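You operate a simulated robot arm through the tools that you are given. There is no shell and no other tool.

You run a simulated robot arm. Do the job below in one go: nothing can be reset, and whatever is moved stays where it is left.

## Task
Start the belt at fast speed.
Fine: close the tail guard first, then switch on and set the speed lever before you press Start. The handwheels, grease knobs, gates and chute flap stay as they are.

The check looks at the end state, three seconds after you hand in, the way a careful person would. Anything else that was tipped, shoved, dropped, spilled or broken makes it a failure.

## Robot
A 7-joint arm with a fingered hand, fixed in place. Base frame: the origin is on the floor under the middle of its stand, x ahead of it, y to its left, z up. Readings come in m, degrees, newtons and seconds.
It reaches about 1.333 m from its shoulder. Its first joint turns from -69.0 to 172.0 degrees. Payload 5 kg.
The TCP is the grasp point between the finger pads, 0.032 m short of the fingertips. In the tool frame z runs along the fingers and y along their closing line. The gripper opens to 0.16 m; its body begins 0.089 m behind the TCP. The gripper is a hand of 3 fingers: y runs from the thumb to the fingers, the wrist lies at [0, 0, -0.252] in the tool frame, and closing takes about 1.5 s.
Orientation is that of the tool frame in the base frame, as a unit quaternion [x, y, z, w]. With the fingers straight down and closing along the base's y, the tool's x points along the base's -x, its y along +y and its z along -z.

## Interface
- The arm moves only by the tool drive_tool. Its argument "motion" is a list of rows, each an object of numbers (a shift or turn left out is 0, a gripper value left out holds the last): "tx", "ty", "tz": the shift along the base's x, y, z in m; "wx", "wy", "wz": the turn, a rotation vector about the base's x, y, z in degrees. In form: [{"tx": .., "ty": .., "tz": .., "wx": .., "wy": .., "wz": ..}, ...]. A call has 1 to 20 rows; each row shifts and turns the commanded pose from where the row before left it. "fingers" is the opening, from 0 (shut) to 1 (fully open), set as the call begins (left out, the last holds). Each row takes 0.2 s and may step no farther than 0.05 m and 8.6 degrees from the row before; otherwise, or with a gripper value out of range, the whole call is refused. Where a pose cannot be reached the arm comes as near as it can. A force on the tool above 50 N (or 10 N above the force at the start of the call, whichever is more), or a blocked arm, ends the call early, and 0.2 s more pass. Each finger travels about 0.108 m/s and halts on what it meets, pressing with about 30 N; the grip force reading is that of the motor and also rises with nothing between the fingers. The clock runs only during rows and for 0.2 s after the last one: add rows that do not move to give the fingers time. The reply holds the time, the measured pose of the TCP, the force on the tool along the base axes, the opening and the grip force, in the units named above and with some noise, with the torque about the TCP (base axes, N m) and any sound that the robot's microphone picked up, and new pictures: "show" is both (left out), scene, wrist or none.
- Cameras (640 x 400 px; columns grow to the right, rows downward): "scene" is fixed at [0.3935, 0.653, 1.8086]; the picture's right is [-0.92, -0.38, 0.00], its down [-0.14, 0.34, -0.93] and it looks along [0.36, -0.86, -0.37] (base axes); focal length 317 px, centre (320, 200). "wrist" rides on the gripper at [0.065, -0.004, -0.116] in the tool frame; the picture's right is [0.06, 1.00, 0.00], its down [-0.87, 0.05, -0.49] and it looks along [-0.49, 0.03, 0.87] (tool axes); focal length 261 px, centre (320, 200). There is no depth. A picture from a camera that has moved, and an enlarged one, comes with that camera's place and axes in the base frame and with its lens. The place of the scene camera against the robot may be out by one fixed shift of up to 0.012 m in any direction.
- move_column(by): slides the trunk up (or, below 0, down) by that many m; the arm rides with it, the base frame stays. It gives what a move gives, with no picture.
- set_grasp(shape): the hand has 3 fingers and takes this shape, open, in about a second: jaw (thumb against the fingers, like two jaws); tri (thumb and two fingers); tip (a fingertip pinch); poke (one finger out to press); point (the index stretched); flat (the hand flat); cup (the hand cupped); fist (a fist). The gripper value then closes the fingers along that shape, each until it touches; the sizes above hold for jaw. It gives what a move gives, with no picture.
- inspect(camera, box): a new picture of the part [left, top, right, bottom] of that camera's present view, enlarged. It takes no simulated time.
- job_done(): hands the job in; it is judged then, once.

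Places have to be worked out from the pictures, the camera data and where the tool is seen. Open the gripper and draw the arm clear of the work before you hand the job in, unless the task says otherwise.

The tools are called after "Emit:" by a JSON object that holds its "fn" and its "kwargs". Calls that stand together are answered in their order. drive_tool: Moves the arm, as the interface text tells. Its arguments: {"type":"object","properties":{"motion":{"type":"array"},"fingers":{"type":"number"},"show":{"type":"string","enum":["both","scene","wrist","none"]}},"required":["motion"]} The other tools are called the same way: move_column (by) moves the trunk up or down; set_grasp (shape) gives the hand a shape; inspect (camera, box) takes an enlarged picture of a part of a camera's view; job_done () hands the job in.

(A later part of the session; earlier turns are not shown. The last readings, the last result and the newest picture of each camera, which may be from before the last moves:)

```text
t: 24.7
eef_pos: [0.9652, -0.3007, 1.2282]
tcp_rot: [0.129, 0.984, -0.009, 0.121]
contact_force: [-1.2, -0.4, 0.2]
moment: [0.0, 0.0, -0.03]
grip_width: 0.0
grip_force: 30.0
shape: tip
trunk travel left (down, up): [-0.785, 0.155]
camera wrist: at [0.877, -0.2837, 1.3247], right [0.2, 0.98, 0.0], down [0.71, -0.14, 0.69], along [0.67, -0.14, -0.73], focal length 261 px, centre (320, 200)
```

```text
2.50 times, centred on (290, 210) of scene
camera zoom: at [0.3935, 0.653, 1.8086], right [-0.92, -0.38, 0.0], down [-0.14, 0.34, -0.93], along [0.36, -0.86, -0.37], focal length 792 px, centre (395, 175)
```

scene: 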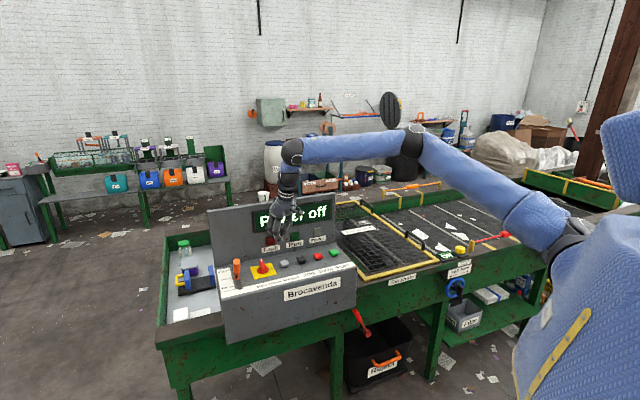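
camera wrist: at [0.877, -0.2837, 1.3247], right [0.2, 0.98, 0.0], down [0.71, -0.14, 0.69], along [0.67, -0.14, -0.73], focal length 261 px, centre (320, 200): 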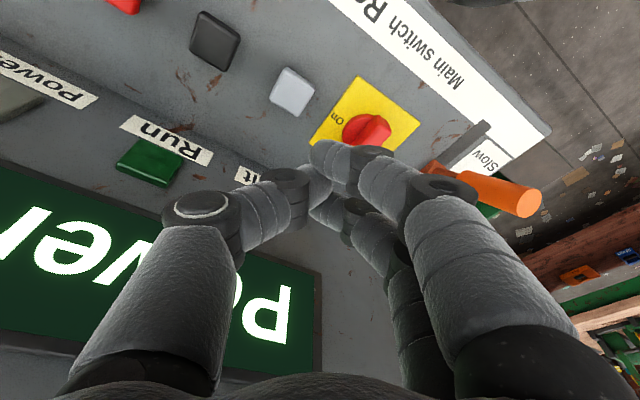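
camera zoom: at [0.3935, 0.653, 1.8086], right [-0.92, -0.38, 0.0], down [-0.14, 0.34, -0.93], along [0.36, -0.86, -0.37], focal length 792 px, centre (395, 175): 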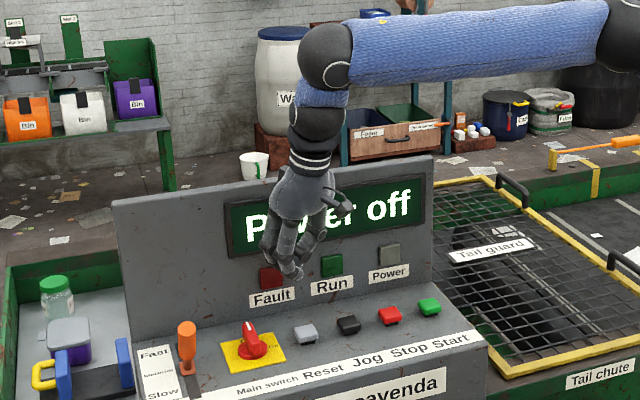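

The closed "tip" pinch makes a pointed bundle with its end about 4 cm beyond the TCP. From several views:
- **Knob:** centre near (1.025, -0.266), handle ±0.034 m along the e2 axis (towards the display), top z≈1.102.

I'll push its front end round clockwise from the Reset side. First I tilt the hand outward to about 30° and lift a little, then lower the trunk.

Emit:
{"fn": "drive_tool", "kwargs": {"motion": [{"tx": -0.003, "ty": 0.009, "tz": 0.012, "wx": -2.35, "wy": -3.5, "wz": -0.4}, {"tx": -0.002, "ty": 0.009, "tz": 0.012, "wx": -2.35, "wy": -3.5, "wz": -0.4}, {"tx": -0.002, "ty": 0.009, "tz": 0.012, "wx": -2.35, "wy": -3.5, "wz": -0.4}, {"tx": -0.002, "ty": 0.008, "tz": 0.012, "wx": -2.35, "wy": -3.5, "wz": -0.3}], "show": "scene"}}

Emit:
{"fn": "move_column", "kwargs": {"by": -0.1}}

Emit:
{"fn": "drive_tool", "kwargs": {"motion": [{}]}}

```text
t: 25.7
eef_pos: [0.9558, -0.2665, 1.2777]
tcp_rot: [0.132, 0.956, -0.076, 0.249]
contact_force: [0.4, -0.5, 0.0]
moment: [0.01, 0.01, 0.03]
grip_width: 0.0002
grip_force: 29.7
shape: tip
trunk travel left (down, up): [-0.785, 0.155]
```

scene: 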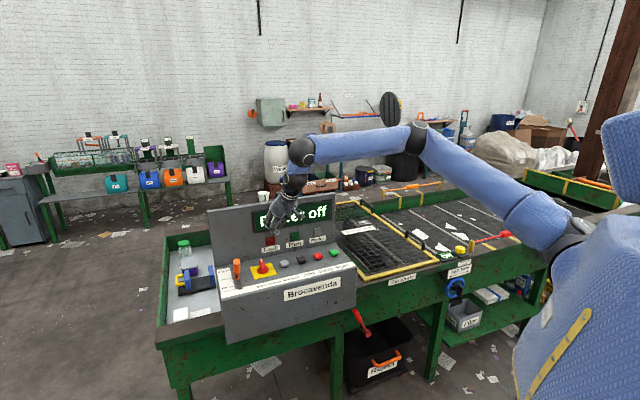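

```text
t: 27.0
eef_pos: [0.9567, -0.2661, 1.177]
tcp_rot: [0.132, 0.956, -0.075, 0.25]
contact_force: [0.1, -0.5, 0.2]
moment: [-0.02, 0.0, 0.02]
grip_width: 0.0001
grip_force: 30.5
shape: tip
trunk travel left (down, up): [-0.685, 0.255]
```

```text
t: 27.4
eef_pos: [0.9579, -0.2673, 1.1772]
tcp_rot: [0.132, 0.956, -0.076, 0.25]
contact_force: [-0.3, -1.3, 0.0]
moment: [-0.01, 0.01, 0.0]
grip_width: 0.0002
grip_force: 30.5
shape: tip
trunk travel left (down, up): [-0.685, 0.255]
camera wrist: at [0.8484, -0.2327, 1.2445], right [0.24, 0.97, -0.11], down [0.52, -0.03, 0.85], along [0.82, -0.26, -0.51], focal length 261 px, centre (320, 200)
```

scene: 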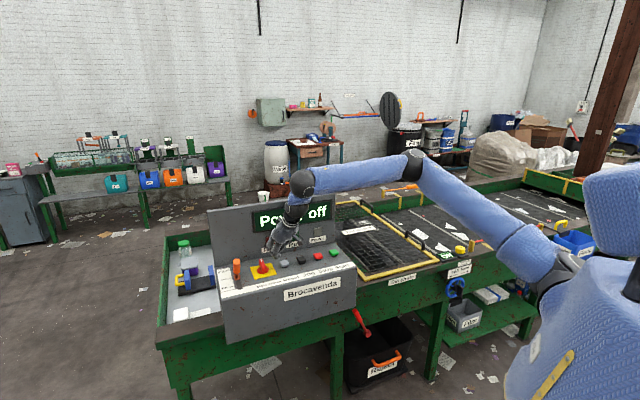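
wrist: 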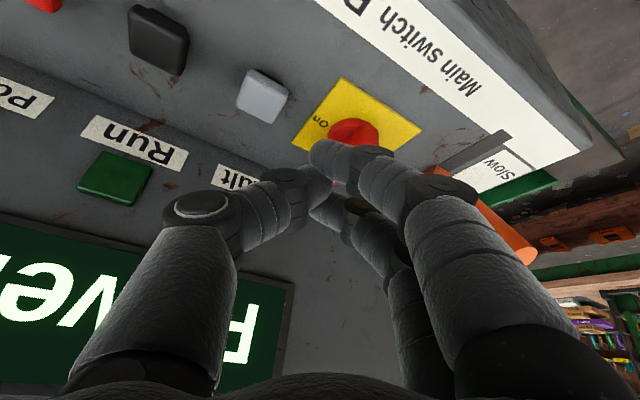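

The hand is tilted about 30° with its tip estimated at (0.976, -0.276, 1.143). I'll enlarge the views to compare the bundle's tip with the knob before going lower.

Emit:
{"fn": "inspect", "kwargs": {"camera": "scene", "box": [225, 200, 325, 290]}}

Emit:
{"fn": "inspect", "kwargs": {"camera": "wrist", "box": [230, 60, 430, 240]}}

```text
4.44 times, centred on (275, 245) of scene
camera zoom: at [0.3935, 0.653, 1.8086], right [-0.92, -0.38, 0.0], down [-0.14, 0.34, -0.93], along [0.36, -0.86, -0.37], focal length 1408 px, centre (520, 0)
```

zoom: 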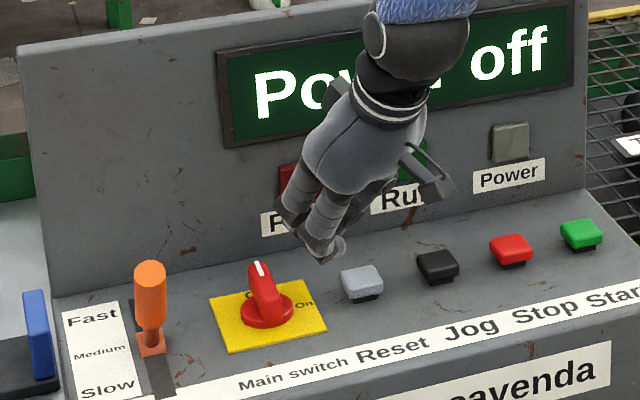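

```text
2.22 times, centred on (330, 150) of wrist
camera zoom: at [0.8484, -0.2327, 1.2445], right [0.24, 0.97, -0.11], down [0.52, -0.03, 0.85], along [0.82, -0.26, -0.51], focal length 579 px, centre (298, 311)
```

zoom: 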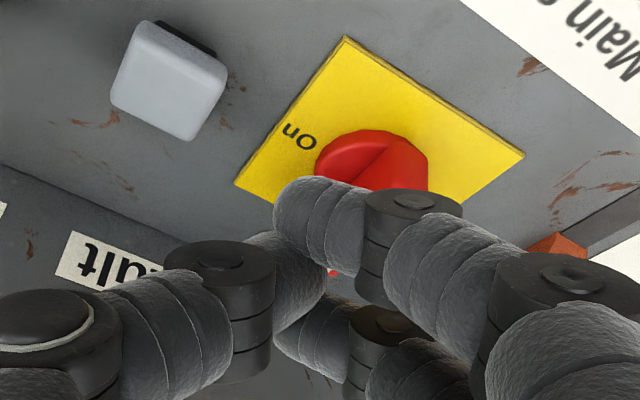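

The bundle hangs about 43 mm on the Reset side and 32 mm in front of the knob centre, its lowest point near z 1.13. I'll go straight down 0.048 m so it stands beside the front half of the handle, still above the console surface.

Emit:
{"fn": "drive_tool", "kwargs": {"motion": [{"tz": -0.016}, {"tz": -0.016}, {"tz": -0.016}]}}

Emit:
{"fn": "inspect", "kwargs": {"camera": "scene", "box": [225, 200, 325, 290]}}

Emit:
{"fn": "inspect", "kwargs": {"camera": "wrist", "box": [230, 60, 430, 240]}}

```text
t: 28.2
eef_pos: [0.9583, -0.2658, 1.1282]
tcp_rot: [0.131, 0.956, -0.075, 0.25]
contact_force: [-0.5, -0.5, -1.7]
moment: [0.01, -0.01, -0.02]
grip_width: 0.0
grip_force: 29.6
shape: tip
trunk travel left (down, up): [-0.685, 0.255]
camera wrist: at [0.8492, -0.233, 1.1958], right [0.24, 0.97, -0.11], down [0.52, -0.03, 0.85], along [0.82, -0.26, -0.51], focal length 261 px, centre (320, 200)
```

scene: 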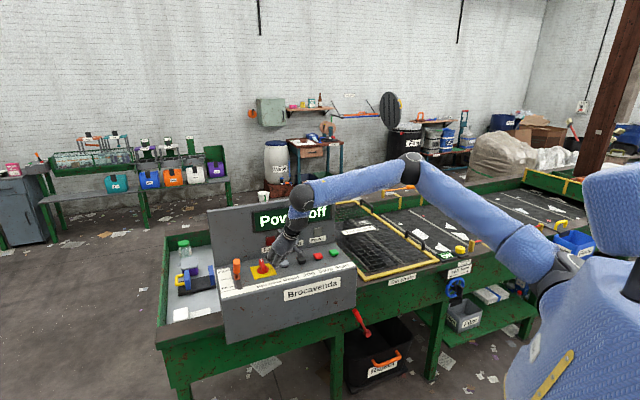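
wrist: 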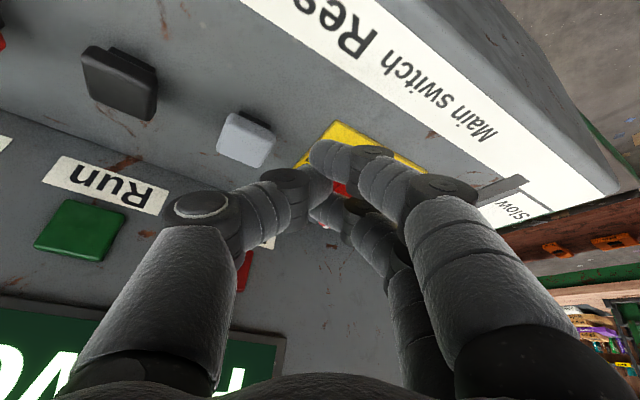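

```text
4.44 times, centred on (275, 245) of scene
camera zoom: at [0.3935, 0.653, 1.8086], right [-0.92, -0.38, 0.0], down [-0.14, 0.34, -0.93], along [0.36, -0.86, -0.37], focal length 1408 px, centre (520, 0)
```

zoom: 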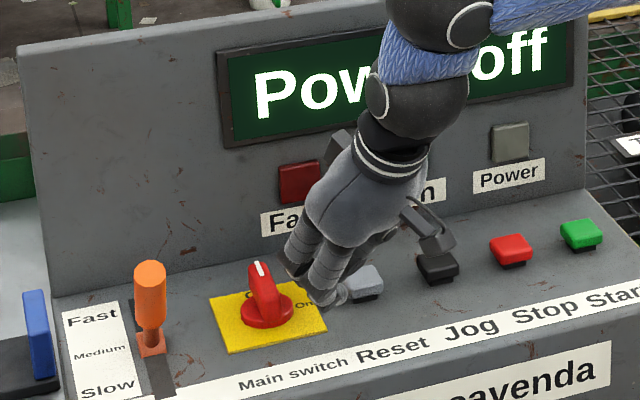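

```text
2.22 times, centred on (330, 150) of wrist
camera zoom: at [0.8492, -0.233, 1.1958], right [0.24, 0.97, -0.11], down [0.52, -0.03, 0.85], along [0.82, -0.26, -0.51], focal length 579 px, centre (298, 311)
```

zoom: 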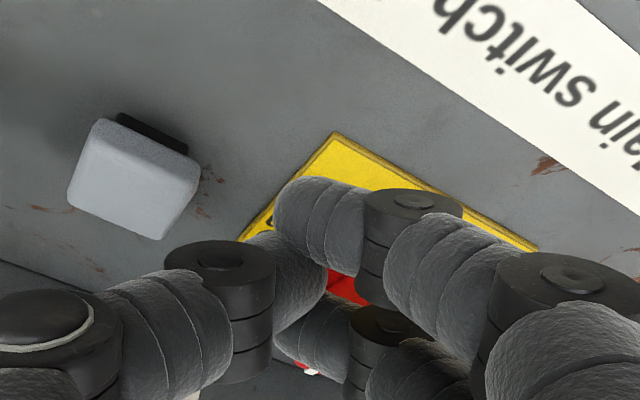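

The curled finger joints would lead the push at about the height of the knob's top edge, so this shape would slip over. I'll lift clear and look at the "flat" shape, which may give straight fingers.

Emit:
{"fn": "drive_tool", "kwargs": {"motion": [{"tz": 0.035, "tx": -0.01}, {"tz": 0.035, "tx": -0.01}, {"tz": 0.035, "tx": -0.01}, {"tz": 0.035, "tx": -0.01}], "show": "none"}}

Emit:
{"fn": "set_grasp", "kwargs": {"shape": "flat"}}

Emit:
{"fn": "drive_tool", "kwargs": {"motion": [{}, {}, {}], "fingers": 1.0}}

Emit:
{"fn": "inspect", "kwargs": {"camera": "scene", "box": [220, 150, 360, 290]}}

```text
t: 29.2
eef_pos: [0.9146, -0.2666, 1.2695]
tcp_rot: [0.133, 0.956, -0.076, 0.25]
contact_force: [0.0, -0.1, 0.2]
moment: [-0.02, -0.01, 0.03]
grip_width: 0.0001
grip_force: 30.0
shape: tip
trunk travel left (down, up): [-0.685, 0.255]
```

```text
t: 30.1
eef_pos: [0.9157, -0.2668, 1.2689]
tcp_rot: [0.132, 0.956, -0.075, 0.25]
contact_force: [0.2, 0.2, 0.4]
moment: [0.0, -0.01, 0.02]
grip_width: 0.0
grip_force: 0.0
shape: flat
trunk travel left (down, up): [-0.685, 0.255]
```

```text
t: 30.9
eef_pos: [0.9162, -0.2671, 1.2689]
tcp_rot: [0.132, 0.956, -0.076, 0.25]
contact_force: [-1.2, 0.3, -0.4]
moment: [0.0, -0.01, -0.03]
grip_width: 0.0
grip_force: 0.1
shape: flat
trunk travel left (down, up): [-0.685, 0.255]
camera wrist: at [0.8081, -0.233, 1.3359], right [0.24, 0.97, -0.11], down [0.52, -0.03, 0.85], along [0.82, -0.26, -0.51], focal length 261 px, centre (320, 200)
```

scene: 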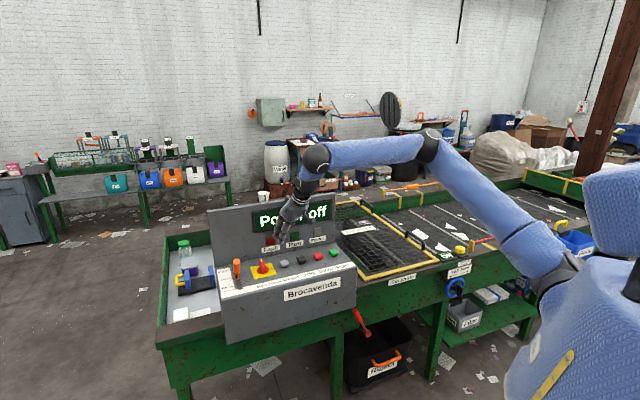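
wrist: 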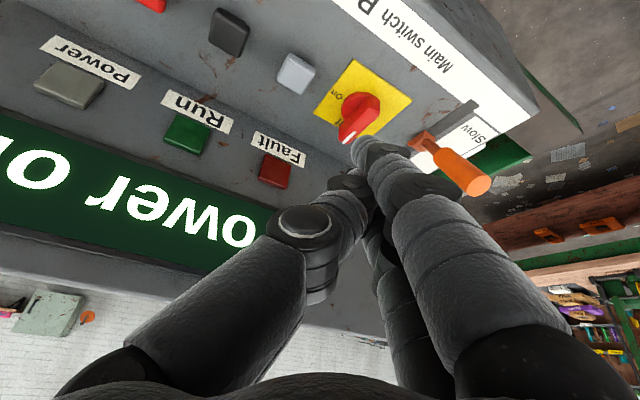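

```text
2.86 times, centred on (290, 220) of scene
camera zoom: at [0.3935, 0.653, 1.8086], right [-0.92, -0.38, 0.0], down [-0.14, 0.34, -0.93], along [0.36, -0.86, -0.37], focal length 905 px, centre (406, 143)
```

zoom: 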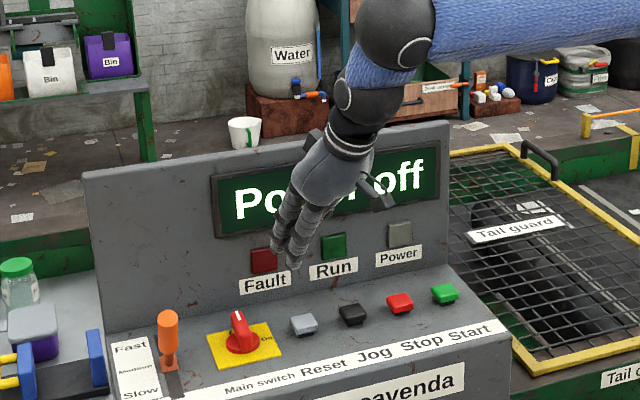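

The "flat" shape gives straight fingers in a slim bundle, which suits pushing. I'll enlarge the wrist view to find where the tips sit.

Emit:
{"fn": "inspect", "kwargs": {"camera": "wrist", "box": [260, 100, 460, 260]}}

Emit:
{"fn": "inspect", "kwargs": {"camera": "scene", "box": [250, 190, 330, 260]}}

```text
2.50 times, centred on (360, 180) of wrist
camera zoom: at [0.8081, -0.233, 1.3359], right [0.24, 0.97, -0.11], down [0.52, -0.03, 0.85], along [0.82, -0.26, -0.51], focal length 652 px, centre (220, 250)
```

zoom: 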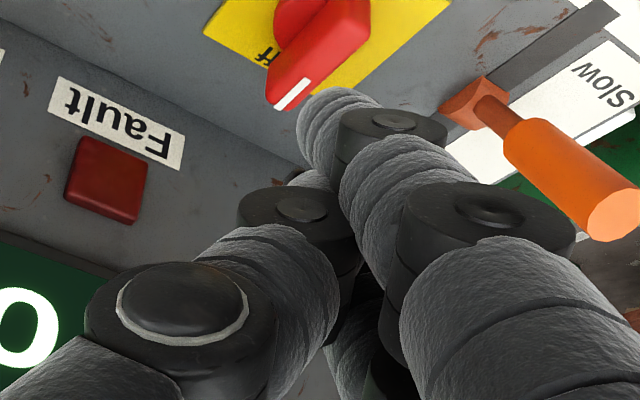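

```text
5.71 times, centred on (290, 225) of scene
camera zoom: at [0.3935, 0.653, 1.8086], right [-0.92, -0.38, 0.0], down [-0.14, 0.34, -0.93], along [0.36, -0.86, -0.37], focal length 1811 px, centre (491, 57)
```

zoom: 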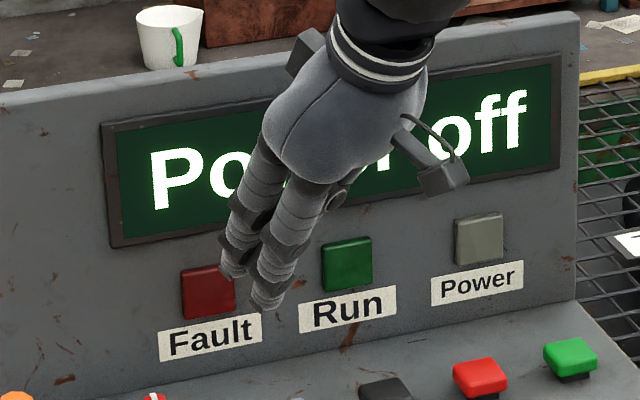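

In "flat" the index is a straight stick whose tip sits about (0.013, 0.023, -0.052) from the TCP, and the tilt makes it the lowest point. I'll tilt 8° more for reach and hover it on the lever side of the knob's pointer end, ready to push that end towards On.

Emit:
{"fn": "drive_tool", "kwargs": {"motion": [{"tx": 0.0265, "ty": -0.0025, "tz": -0.0176, "wx": -0.83, "wy": -1.83}, {"tx": 0.0265, "ty": -0.0025, "tz": -0.0176, "wx": -0.83, "wy": -1.83}, {"tx": 0.0265, "ty": -0.0025, "tz": -0.0176, "wx": -0.83, "wy": -1.83}, {"tx": 0.0265, "ty": -0.0025, "tz": -0.0176, "wx": -0.83, "wy": -1.83}, {"tx": 0.0265, "ty": -0.0025, "tz": -0.0176}]}}

Emit:
{"fn": "inspect", "kwargs": {"camera": "scene", "box": [225, 200, 325, 290]}}

Emit:
{"fn": "inspect", "kwargs": {"camera": "wrist", "box": [240, 60, 440, 220]}}

```text
t: 32.1
eef_pos: [1.0232, -0.3031, 1.1857]
tcp_rot: [0.128, 0.936, -0.093, 0.315]
contact_force: [0.3, 0.2, -0.2]
moment: [0.04, 0.0, 0.01]
grip_width: 0.0001
grip_force: 0.0
shape: flat
out of reach, approached as far as the arm can: row 3, 4, 5
trunk travel left (down, up): [-0.685, 0.255]
camera wrist: at [0.9068, -0.2663, 1.2367], right [0.25, 0.96, -0.13], down [0.41, 0.02, 0.91], along [0.88, -0.28, -0.38], focal length 261 px, centre (320, 200)
```

scene: 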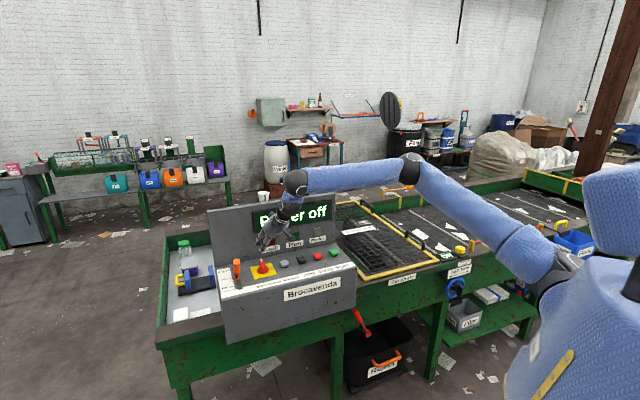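
wrist: 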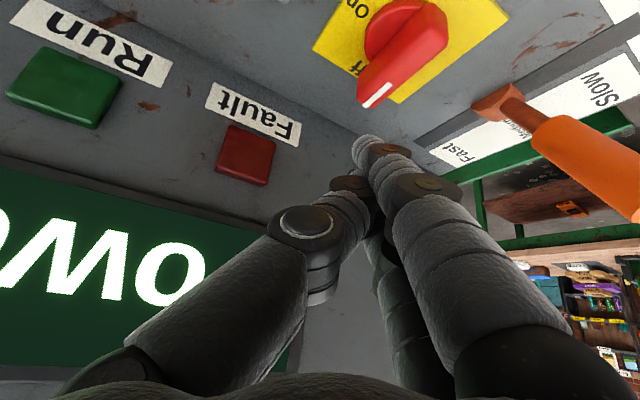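

```text
4.44 times, centred on (275, 245) of scene
camera zoom: at [0.3935, 0.653, 1.8086], right [-0.92, -0.38, 0.0], down [-0.14, 0.34, -0.93], along [0.36, -0.86, -0.37], focal length 1408 px, centre (520, 0)
```

zoom: 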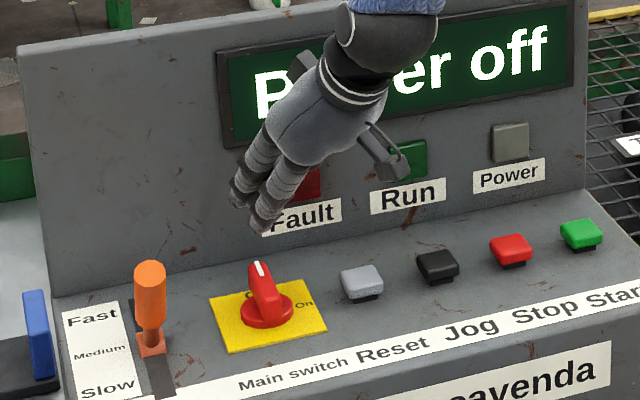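

```text
2.50 times, centred on (340, 140) of wrist
camera zoom: at [0.9068, -0.2663, 1.2367], right [0.25, 0.96, -0.13], down [0.41, 0.02, 0.91], along [0.88, -0.28, -0.38], focal length 652 px, centre (270, 350)
```

zoom: 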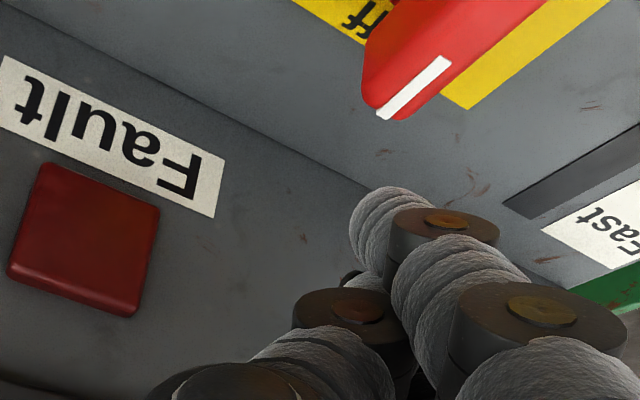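

The arm again stopped short, off by about 25 mm along the console axis, and turning the hand helped last time. I'll turn another +30° about z at this safe height and then move the rest of the way.

Emit:
{"fn": "drive_tool", "kwargs": {"motion": [{"wz": 7.5, "tz": 0.003}, {"wz": 7.5, "tz": 0.003}, {"wz": 7.5}, {"wz": 7.5}, {"tx": 0.012, "ty": 0.005}, {"tx": 0.012, "ty": 0.005}, {"tx": 0.012, "ty": 0.005}]}}

Emit:
{"fn": "inspect", "kwargs": {"camera": "scene", "box": [225, 200, 325, 290]}}

```text
t: 33.7
eef_pos: [1.059, -0.2889, 1.1904]
tcp_rot: [-0.118, 0.938, -0.01, 0.327]
contact_force: [0.3, 0.5, -0.4]
moment: [-0.01, 0.01, 0.01]
grip_width: 0.0
grip_force: 0.1
shape: flat
trunk travel left (down, up): [-0.685, 0.255]
camera wrist: at [0.9397, -0.314, 1.2424], right [-0.26, 0.96, -0.13], down [0.34, 0.22, 0.91], along [0.9, 0.19, -0.39], focal length 261 px, centre (320, 200)
```

scene: 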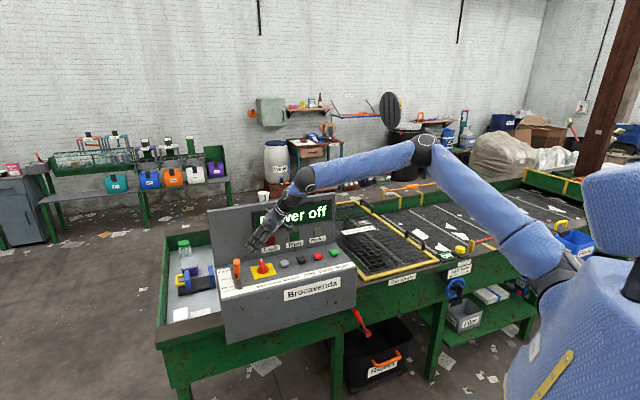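
wrist: 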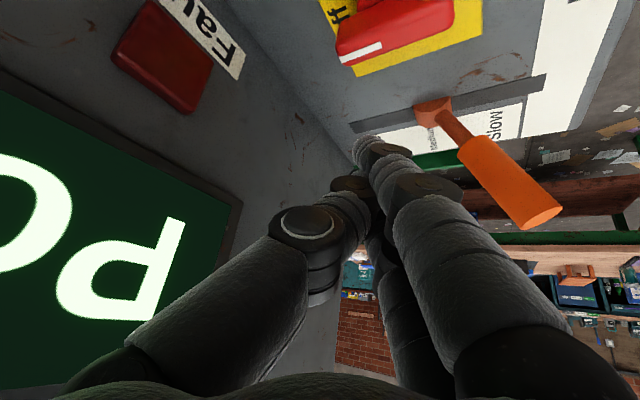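

```text
4.44 times, centred on (275, 245) of scene
camera zoom: at [0.3935, 0.653, 1.8086], right [-0.92, -0.38, 0.0], down [-0.14, 0.34, -0.93], along [0.36, -0.86, -0.37], focal length 1408 px, centre (520, 0)
```

zoom: 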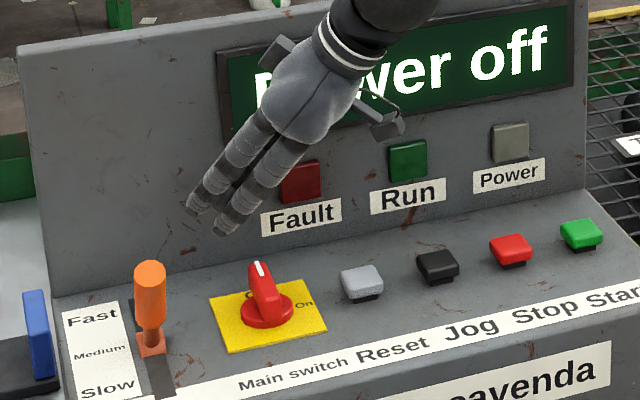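

Now it reaches. The index tip matches my prediction at about (1.066, -0.261, 1.14), just on the lever side of the pointer end. I'll shift 15 mm further out because the finger leans over, then go down so the tip is near z 1.085.

Emit:
{"fn": "drive_tool", "kwargs": {"motion": [{"tx": 0.0146, "ty": 0.004}, {"tz": -0.014}, {"tz": -0.014}, {"tz": -0.014}, {"tz": -0.013}]}}

Emit:
{"fn": "inspect", "kwargs": {"camera": "scene", "box": [225, 200, 325, 290]}}

Emit:
{"fn": "inspect", "kwargs": {"camera": "wrist", "box": [260, 20, 460, 220]}}

```text
t: 34.9
eef_pos: [1.0723, -0.2839, 1.1379]
tcp_rot: [-0.118, 0.937, -0.01, 0.327]
contact_force: [1.0, -0.7, 0.1]
moment: [0.02, -0.03, 0.01]
grip_width: 0.0
grip_force: 0.1
shape: flat
trunk travel left (down, up): [-0.685, 0.255]
camera wrist: at [0.9532, -0.3095, 1.1882], right [-0.26, 0.96, -0.13], down [0.34, 0.22, 0.91], along [0.9, 0.19, -0.39], focal length 261 px, centre (320, 200)
```

scene: 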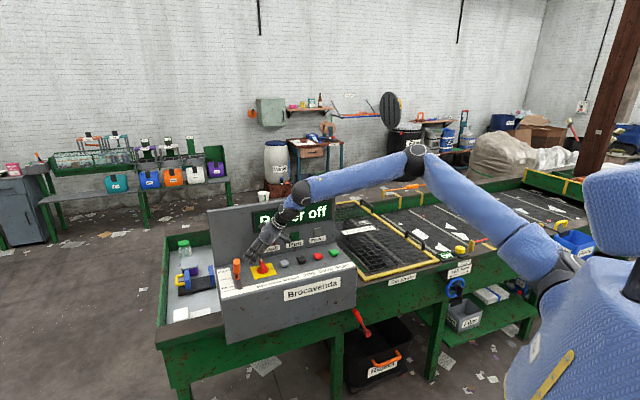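
wrist: 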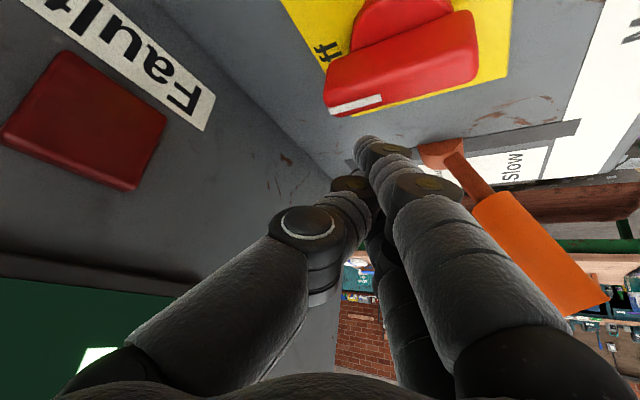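

```text
4.44 times, centred on (275, 245) of scene
camera zoom: at [0.3935, 0.653, 1.8086], right [-0.92, -0.38, 0.0], down [-0.14, 0.34, -0.93], along [0.36, -0.86, -0.37], focal length 1408 px, centre (520, 0)
```

zoom: 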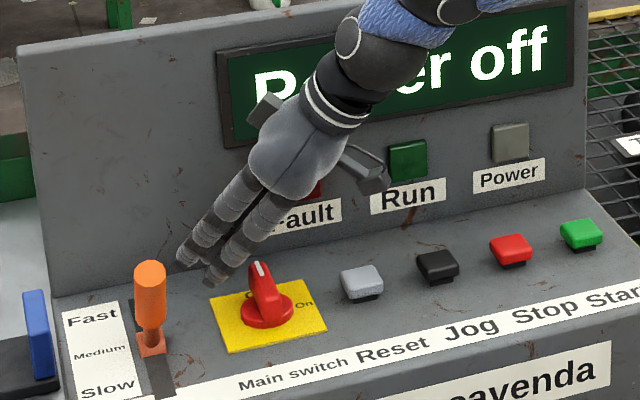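

```text
2.00 times, centred on (360, 120) of wrist
camera zoom: at [0.9532, -0.3095, 1.1882], right [-0.26, 0.96, -0.13], down [0.34, 0.22, 0.91], along [0.9, 0.19, -0.39], focal length 521 px, centre (240, 360)
```

zoom: 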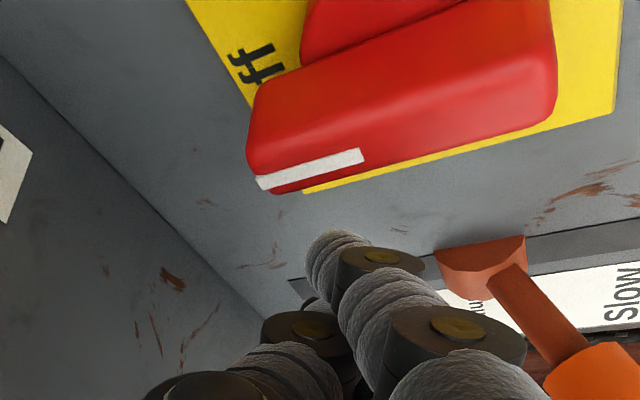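

The index stands beside the pointer half of the handle, about 1.5 cm below its top. I'll lower 6 mm and push the pointer end towards On, first about a third of the way.

Emit:
{"fn": "drive_tool", "kwargs": {"motion": [{"tx": -0.0024, "ty": -0.004, "tz": -0.003}, {"tx": -0.0023, "ty": -0.004, "tz": -0.003}, {"tx": -0.0022, "ty": -0.0083}, {"tx": -0.0023, "ty": -0.0084}, {"tx": -0.0042, "ty": -0.0042}]}}

Emit:
{"fn": "inspect", "kwargs": {"camera": "scene", "box": [225, 200, 325, 290]}}

Emit:
{"fn": "inspect", "kwargs": {"camera": "wrist", "box": [260, 20, 460, 220]}}

```text
t: 36.1
eef_pos: [1.0572, -0.3125, 1.1313]
tcp_rot: [-0.117, 0.938, -0.011, 0.327]
contact_force: [1.2, 2.2, 2.0]
moment: [0.14, -0.03, -0.1]
grip_width: 0.0002
grip_force: 0.1
shape: flat
trunk travel left (down, up): [-0.685, 0.255]
camera wrist: at [0.9391, -0.3382, 1.1825], right [-0.26, 0.96, -0.14], down [0.34, 0.22, 0.91], along [0.9, 0.19, -0.39], focal length 261 px, centre (320, 200)
```

scene: 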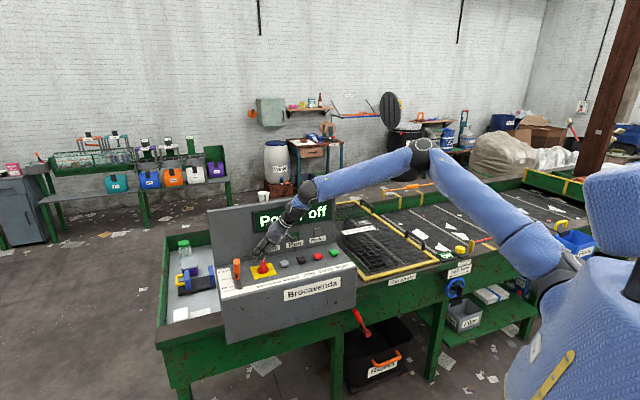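
wrist: 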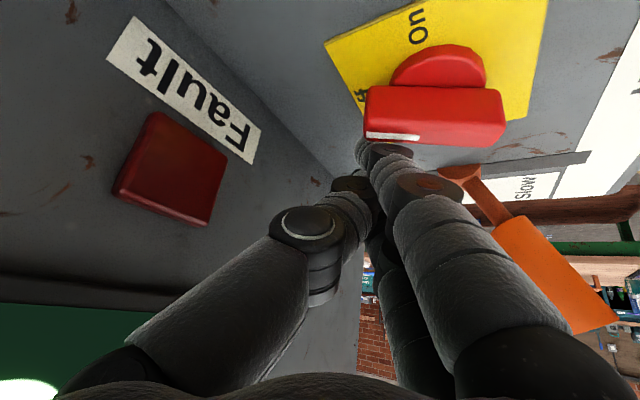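

```text
4.44 times, centred on (275, 245) of scene
camera zoom: at [0.3935, 0.653, 1.8086], right [-0.92, -0.38, 0.0], down [-0.14, 0.34, -0.93], along [0.36, -0.86, -0.37], focal length 1408 px, centre (520, 0)
```

zoom: 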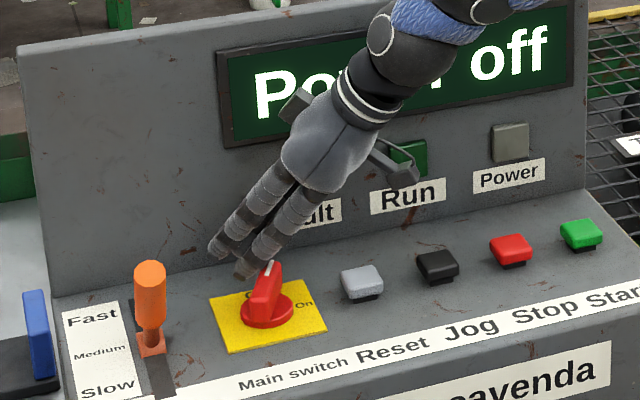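

```text
2.00 times, centred on (360, 120) of wrist
camera zoom: at [0.9391, -0.3382, 1.1825], right [-0.26, 0.96, -0.14], down [0.34, 0.22, 0.91], along [0.9, 0.19, -0.39], focal length 521 px, centre (240, 360)
```

zoom: 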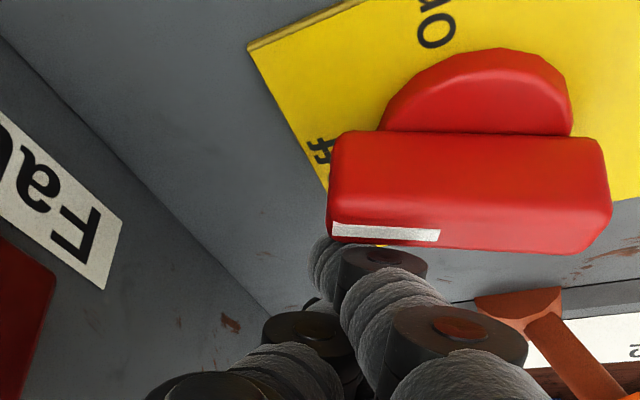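

The handle is turning with about 3 N, roughly 20–25° so far. I'll continue along the arc.

Emit:
{"fn": "drive_tool", "kwargs": {"motion": [{"tx": -0.0032, "ty": -0.0046}, {"tx": -0.0032, "ty": -0.0046}, {"tx": -0.0057, "ty": -0.003}, {"tx": -0.0057, "ty": -0.0012}, {"tx": -0.0057, "ty": -0.0005}]}}

Emit:
{"fn": "inspect", "kwargs": {"camera": "scene", "box": [225, 200, 325, 290]}}

Emit:
{"fn": "inspect", "kwargs": {"camera": "wrist", "box": [260, 20, 460, 220]}}

```text
t: 37.3
eef_pos: [1.0347, -0.3271, 1.1319]
tcp_rot: [-0.118, 0.937, -0.01, 0.327]
contact_force: [0.7, -1.1, -0.3]
moment: [-0.02, 0.0, -0.03]
grip_width: 0.0
grip_force: 0.1
shape: flat
trunk travel left (down, up): [-0.685, 0.255]
camera wrist: at [0.9158, -0.3519, 1.1825], right [-0.26, 0.96, -0.13], down [0.34, 0.22, 0.91], along [0.9, 0.19, -0.39], focal length 261 px, centre (320, 200)
```

scene: 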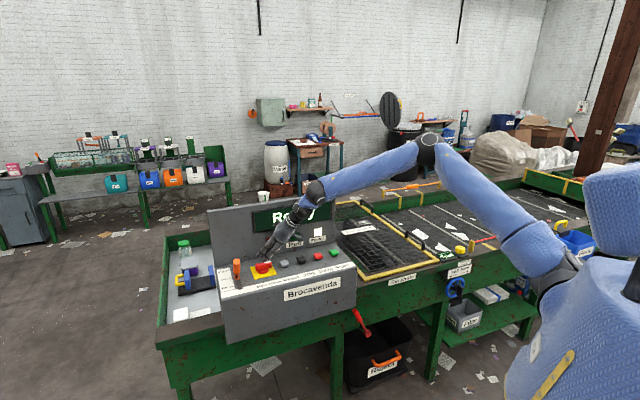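
wrist: 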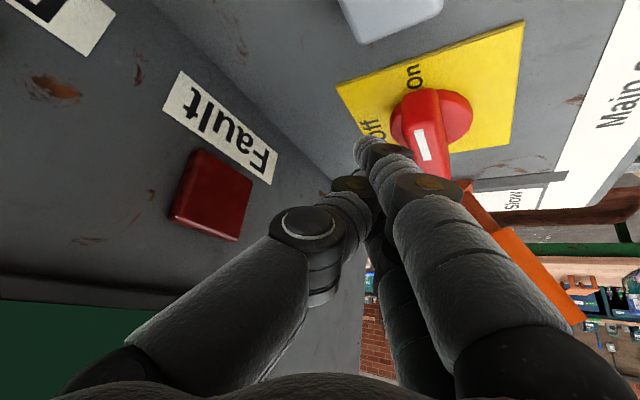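

```text
4.44 times, centred on (275, 245) of scene
camera zoom: at [0.3935, 0.653, 1.8086], right [-0.92, -0.38, 0.0], down [-0.14, 0.34, -0.93], along [0.36, -0.86, -0.37], focal length 1408 px, centre (520, 0)
```

zoom: 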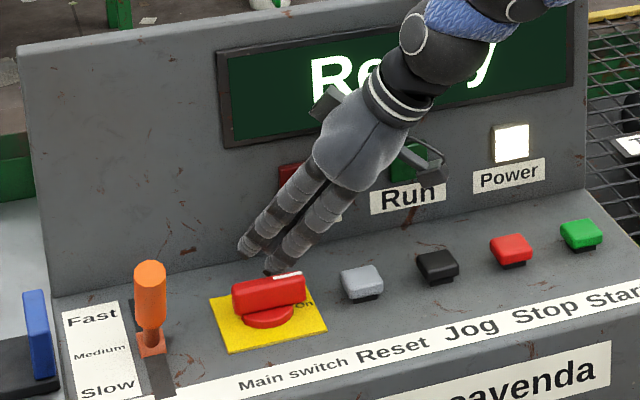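

```text
2.00 times, centred on (360, 120) of wrist
camera zoom: at [0.9158, -0.3519, 1.1825], right [-0.26, 0.96, -0.13], down [0.34, 0.22, 0.91], along [0.9, 0.19, -0.39], focal length 521 px, centre (240, 360)
```

zoom: 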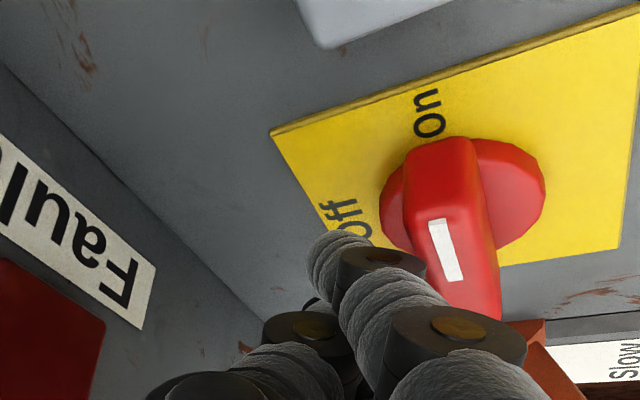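

The display now reads "Ready", the Power lamp is lit and the pointer is on On. Next is the lever: I'll lift, back out in front of the console edge, and come to the operator side of the lever handle.

Emit:
{"fn": "drive_tool", "kwargs": {"motion": [{"tz": 0.035}, {"tz": 0.035}, {"tx": -0.03, "ty": 0.03}, {"tx": -0.03, "ty": 0.03}, {"tx": -0.03, "ty": 0.03}, {"tx": -0.029, "ty": 0.029}]}}

Emit:
{"fn": "inspect", "kwargs": {"camera": "scene", "box": [205, 180, 345, 310]}}

```text
t: 38.7
eef_pos: [0.9145, -0.207, 1.2022]
tcp_rot: [-0.117, 0.937, -0.011, 0.328]
contact_force: [-0.7, 0.1, 0.1]
moment: [-0.03, 0.02, -0.01]
grip_width: 0.0
grip_force: 0.0
shape: flat
trunk travel left (down, up): [-0.685, 0.255]
camera wrist: at [0.7957, -0.2323, 1.2529], right [-0.26, 0.96, -0.14], down [0.34, 0.22, 0.91], along [0.9, 0.19, -0.39], focal length 261 px, centre (320, 200)
```

scene: 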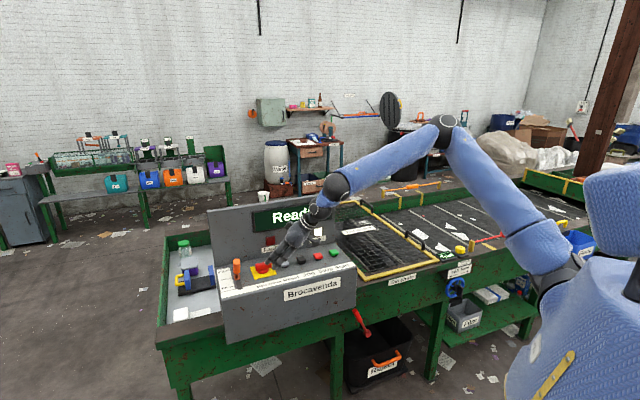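
wrist: 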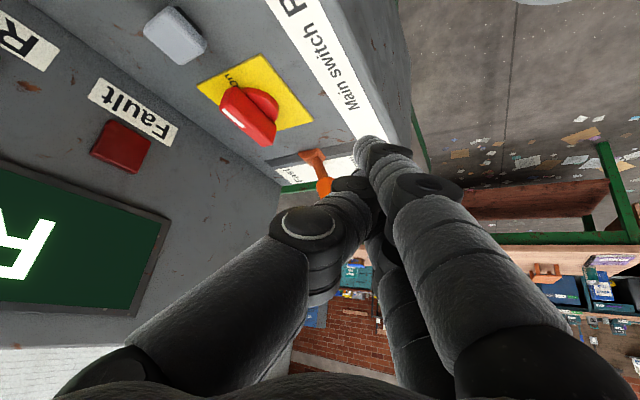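

```text
3.08 times, centred on (275, 245) of scene
camera zoom: at [0.3935, 0.653, 1.8086], right [-0.92, -0.38, 0.0], down [-0.14, 0.34, -0.93], along [0.36, -0.86, -0.37], focal length 975 px, centre (458, 62)
```

zoom: 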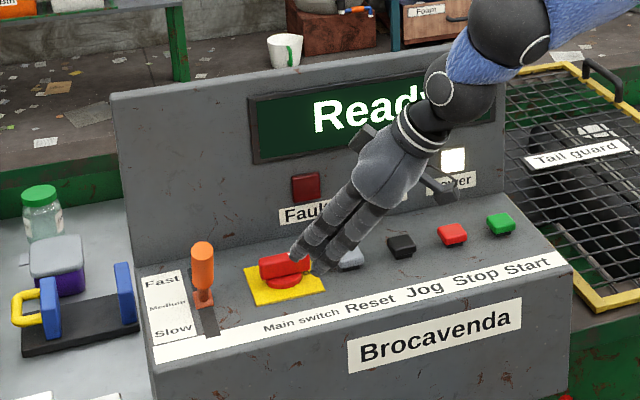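

The switch stays On and the lever is untouched. I'll move sideways to stand directly in front of the lever, then lower to its upper part.

Emit:
{"fn": "drive_tool", "kwargs": {"motion": [{"tx": 0.0256, "ty": 0.0256}, {"tx": 0.0256, "ty": 0.0256}, {"tx": 0.0256, "ty": 0.0256}, {"tx": 0.0256, "ty": 0.0256}, {"tz": -0.02}, {"tz": -0.018}]}}

Emit:
{"fn": "inspect", "kwargs": {"camera": "scene", "box": [205, 180, 345, 310]}}

Emit:
{"fn": "inspect", "kwargs": {"camera": "wrist", "box": [200, 60, 440, 260]}}

```text
t: 40.1
eef_pos: [0.9797, -0.1443, 1.1628]
tcp_rot: [-0.118, 0.937, -0.009, 0.329]
contact_force: [0.2, -0.4, -0.3]
moment: [-0.01, 0.03, -0.02]
grip_width: 0.0
grip_force: 0.1
shape: flat
out of reach, approached as far as the arm can: row 3, 4
trunk travel left (down, up): [-0.685, 0.255]
camera wrist: at [0.8604, -0.1707, 1.2128], right [-0.26, 0.96, -0.13], down [0.34, 0.22, 0.91], along [0.9, 0.19, -0.38], focal length 261 px, centre (320, 200)
```

scene: 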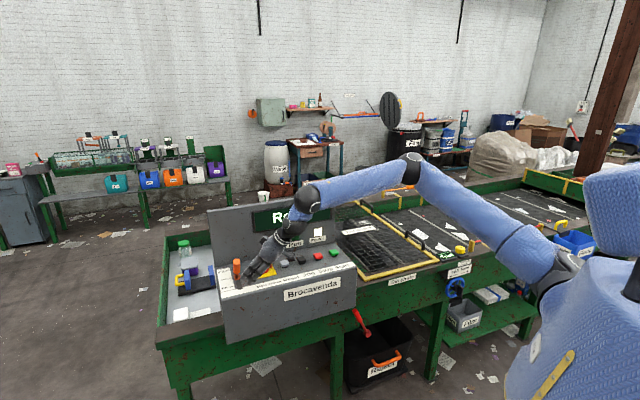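
wrist: 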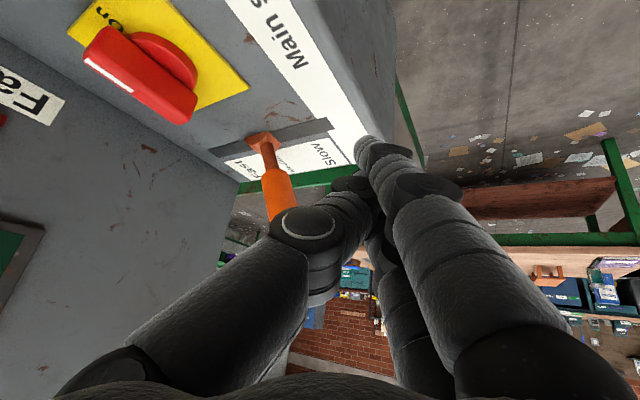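

```text
3.08 times, centred on (275, 245) of scene
camera zoom: at [0.3935, 0.653, 1.8086], right [-0.92, -0.38, 0.0], down [-0.14, 0.34, -0.93], along [0.36, -0.86, -0.37], focal length 975 px, centre (458, 62)
```

zoom: 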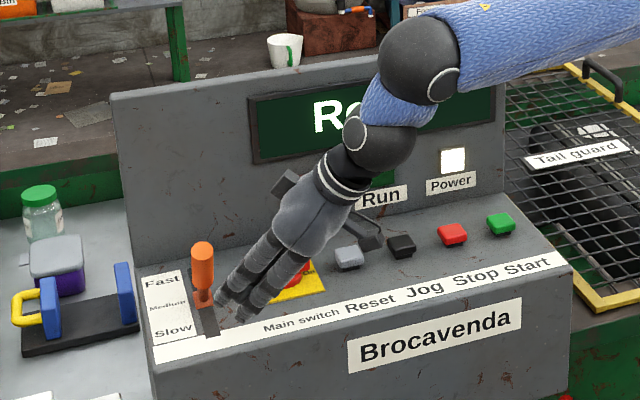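

```text
2.00 times, centred on (320, 160) of wrist
camera zoom: at [0.8604, -0.1707, 1.2128], right [-0.26, 0.96, -0.13], down [0.34, 0.22, 0.91], along [0.9, 0.19, -0.38], focal length 521 px, centre (320, 280)
```

zoom: 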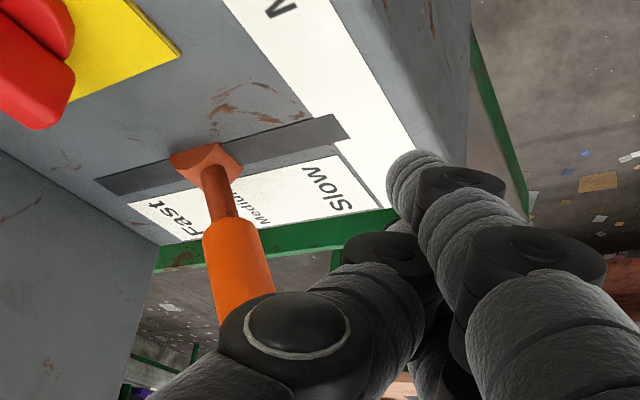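

The arm ran out before reaching in front of the lever. The limit points all fit a shoulder well to the robot's right and lower than I thought, so a higher trunk and a hand tilted further outward will help. I'm clear of the console here, so I'll raise the trunk.

Emit:
{"fn": "move_column", "kwargs": {"by": 0.22}}

Emit:
{"fn": "drive_tool", "kwargs": {"motion": [{"wz": 8}, {"wz": 8}, {"wx": 2.5, "wy": -6.2, "tz": -0.03}, {"wx": 2.5, "wy": -6.2, "tz": -0.03}, {"wx": 2.5, "wy": -6.2, "tz": -0.03}]}}

```text
t: 42.4
eef_pos: [0.9803, -0.1453, 1.3816]
tcp_rot: [-0.118, 0.937, -0.009, 0.328]
contact_force: [0.1, 0.3, -0.6]
moment: [-0.06, 0.01, 0.01]
grip_width: 0.0
grip_force: 0.1
shape: flat
trunk travel left (down, up): [-0.905, 0.035]
```

```text
t: 43.6
eef_pos: [0.9808, -0.1448, 1.2913]
tcp_rot: [-0.229, 0.842, 0.057, 0.485]
contact_force: [0.8, -0.2, 0.0]
moment: [0.0, 0.03, 0.01]
grip_width: 0.0
grip_force: 0.1
shape: flat
trunk travel left (down, up): [-0.905, 0.035]
camera wrist: at [0.8635, -0.2067, 1.2965], right [-0.46, 0.87, -0.18], down [-0.04, 0.18, 0.98], along [0.88, 0.46, -0.05], focal length 261 px, centre (320, 200)
```

scene: 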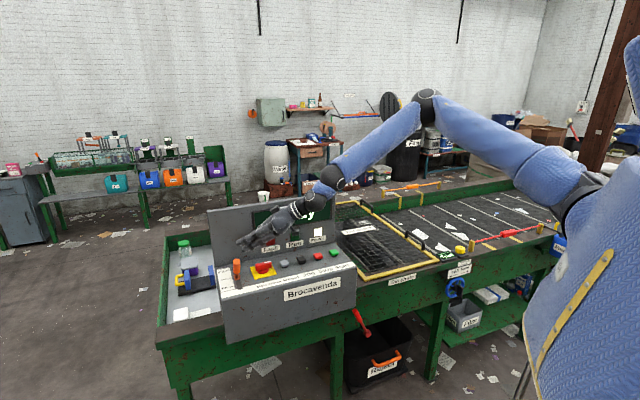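
wrist: 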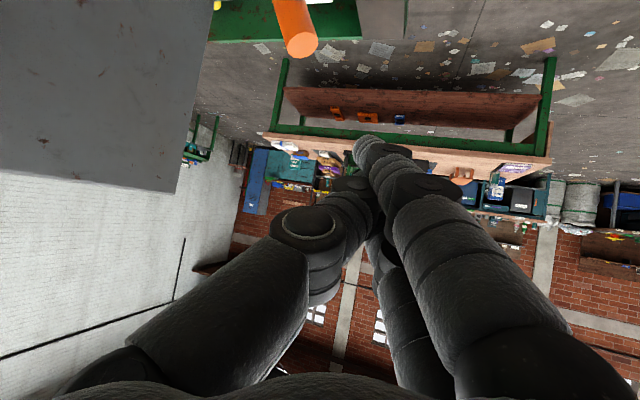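

The hand now points outward at about 58° and the arm has room to spare. I'll come down in front of the lever to TCP about (1.015, -0.131, 1.14), leaving roughly 4 cm between the thumb side and the lever.

Emit:
{"fn": "drive_tool", "kwargs": {"motion": [{"tx": 0.0085, "ty": 0.0035, "tz": -0.0378}, {"tx": 0.0085, "ty": 0.0035, "tz": -0.0378}, {"tx": 0.0085, "ty": 0.0035, "tz": -0.0378}, {"tx": 0.0085, "ty": 0.0035, "tz": -0.0378}]}}

Emit:
{"fn": "inspect", "kwargs": {"camera": "scene", "box": [205, 200, 325, 310]}}

```text
t: 44.6
eef_pos: [0.9802, -0.1683, 1.1864]
tcp_rot: [-0.228, 0.843, 0.055, 0.484]
contact_force: [0.4, -1.0, -0.5]
moment: [-0.01, -0.02, 0.01]
grip_width: 0.0
grip_force: 0.1
shape: flat
out of reach, approached as far as the arm can: row 2, 3, 4
trunk travel left (down, up): [-0.905, 0.035]
camera wrist: at [0.863, -0.23, 1.1926], right [-0.46, 0.87, -0.18], down [-0.04, 0.18, 0.98], along [0.88, 0.46, -0.05], focal length 261 px, centre (320, 200)
```

scene: 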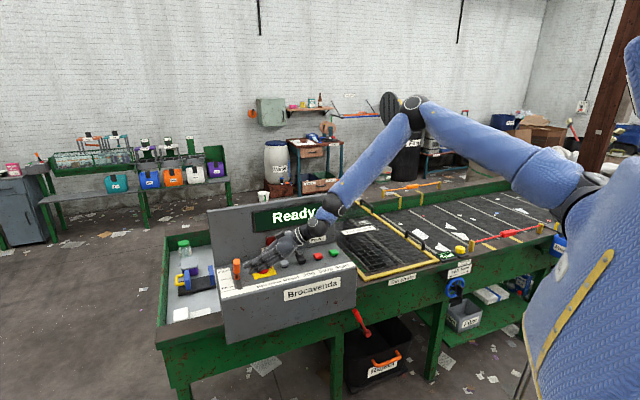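
wrist: 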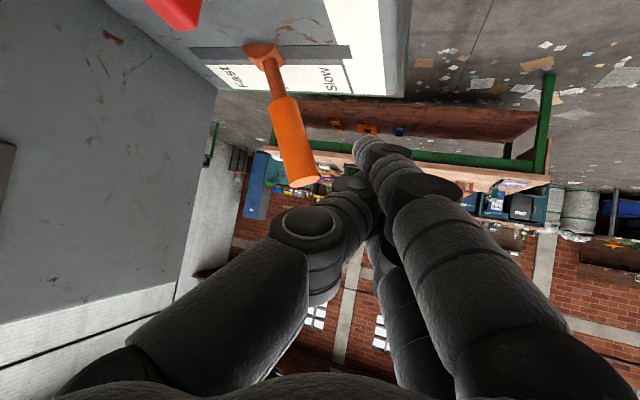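

```text
3.64 times, centred on (265, 255) of scene
camera zoom: at [0.3935, 0.653, 1.8086], right [-0.92, -0.38, 0.0], down [-0.14, 0.34, -0.93], along [0.36, -0.86, -0.37], focal length 1152 px, centre (520, 0)
```

zoom: 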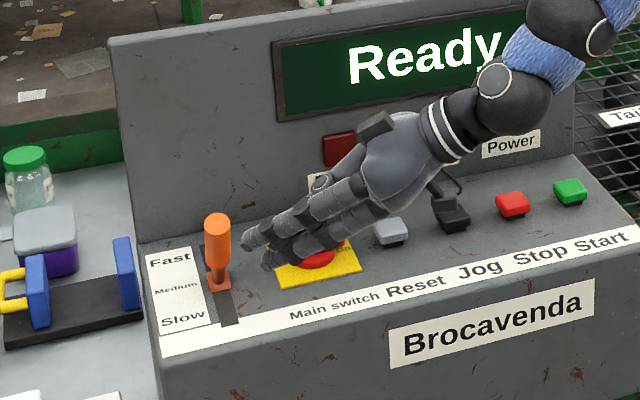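

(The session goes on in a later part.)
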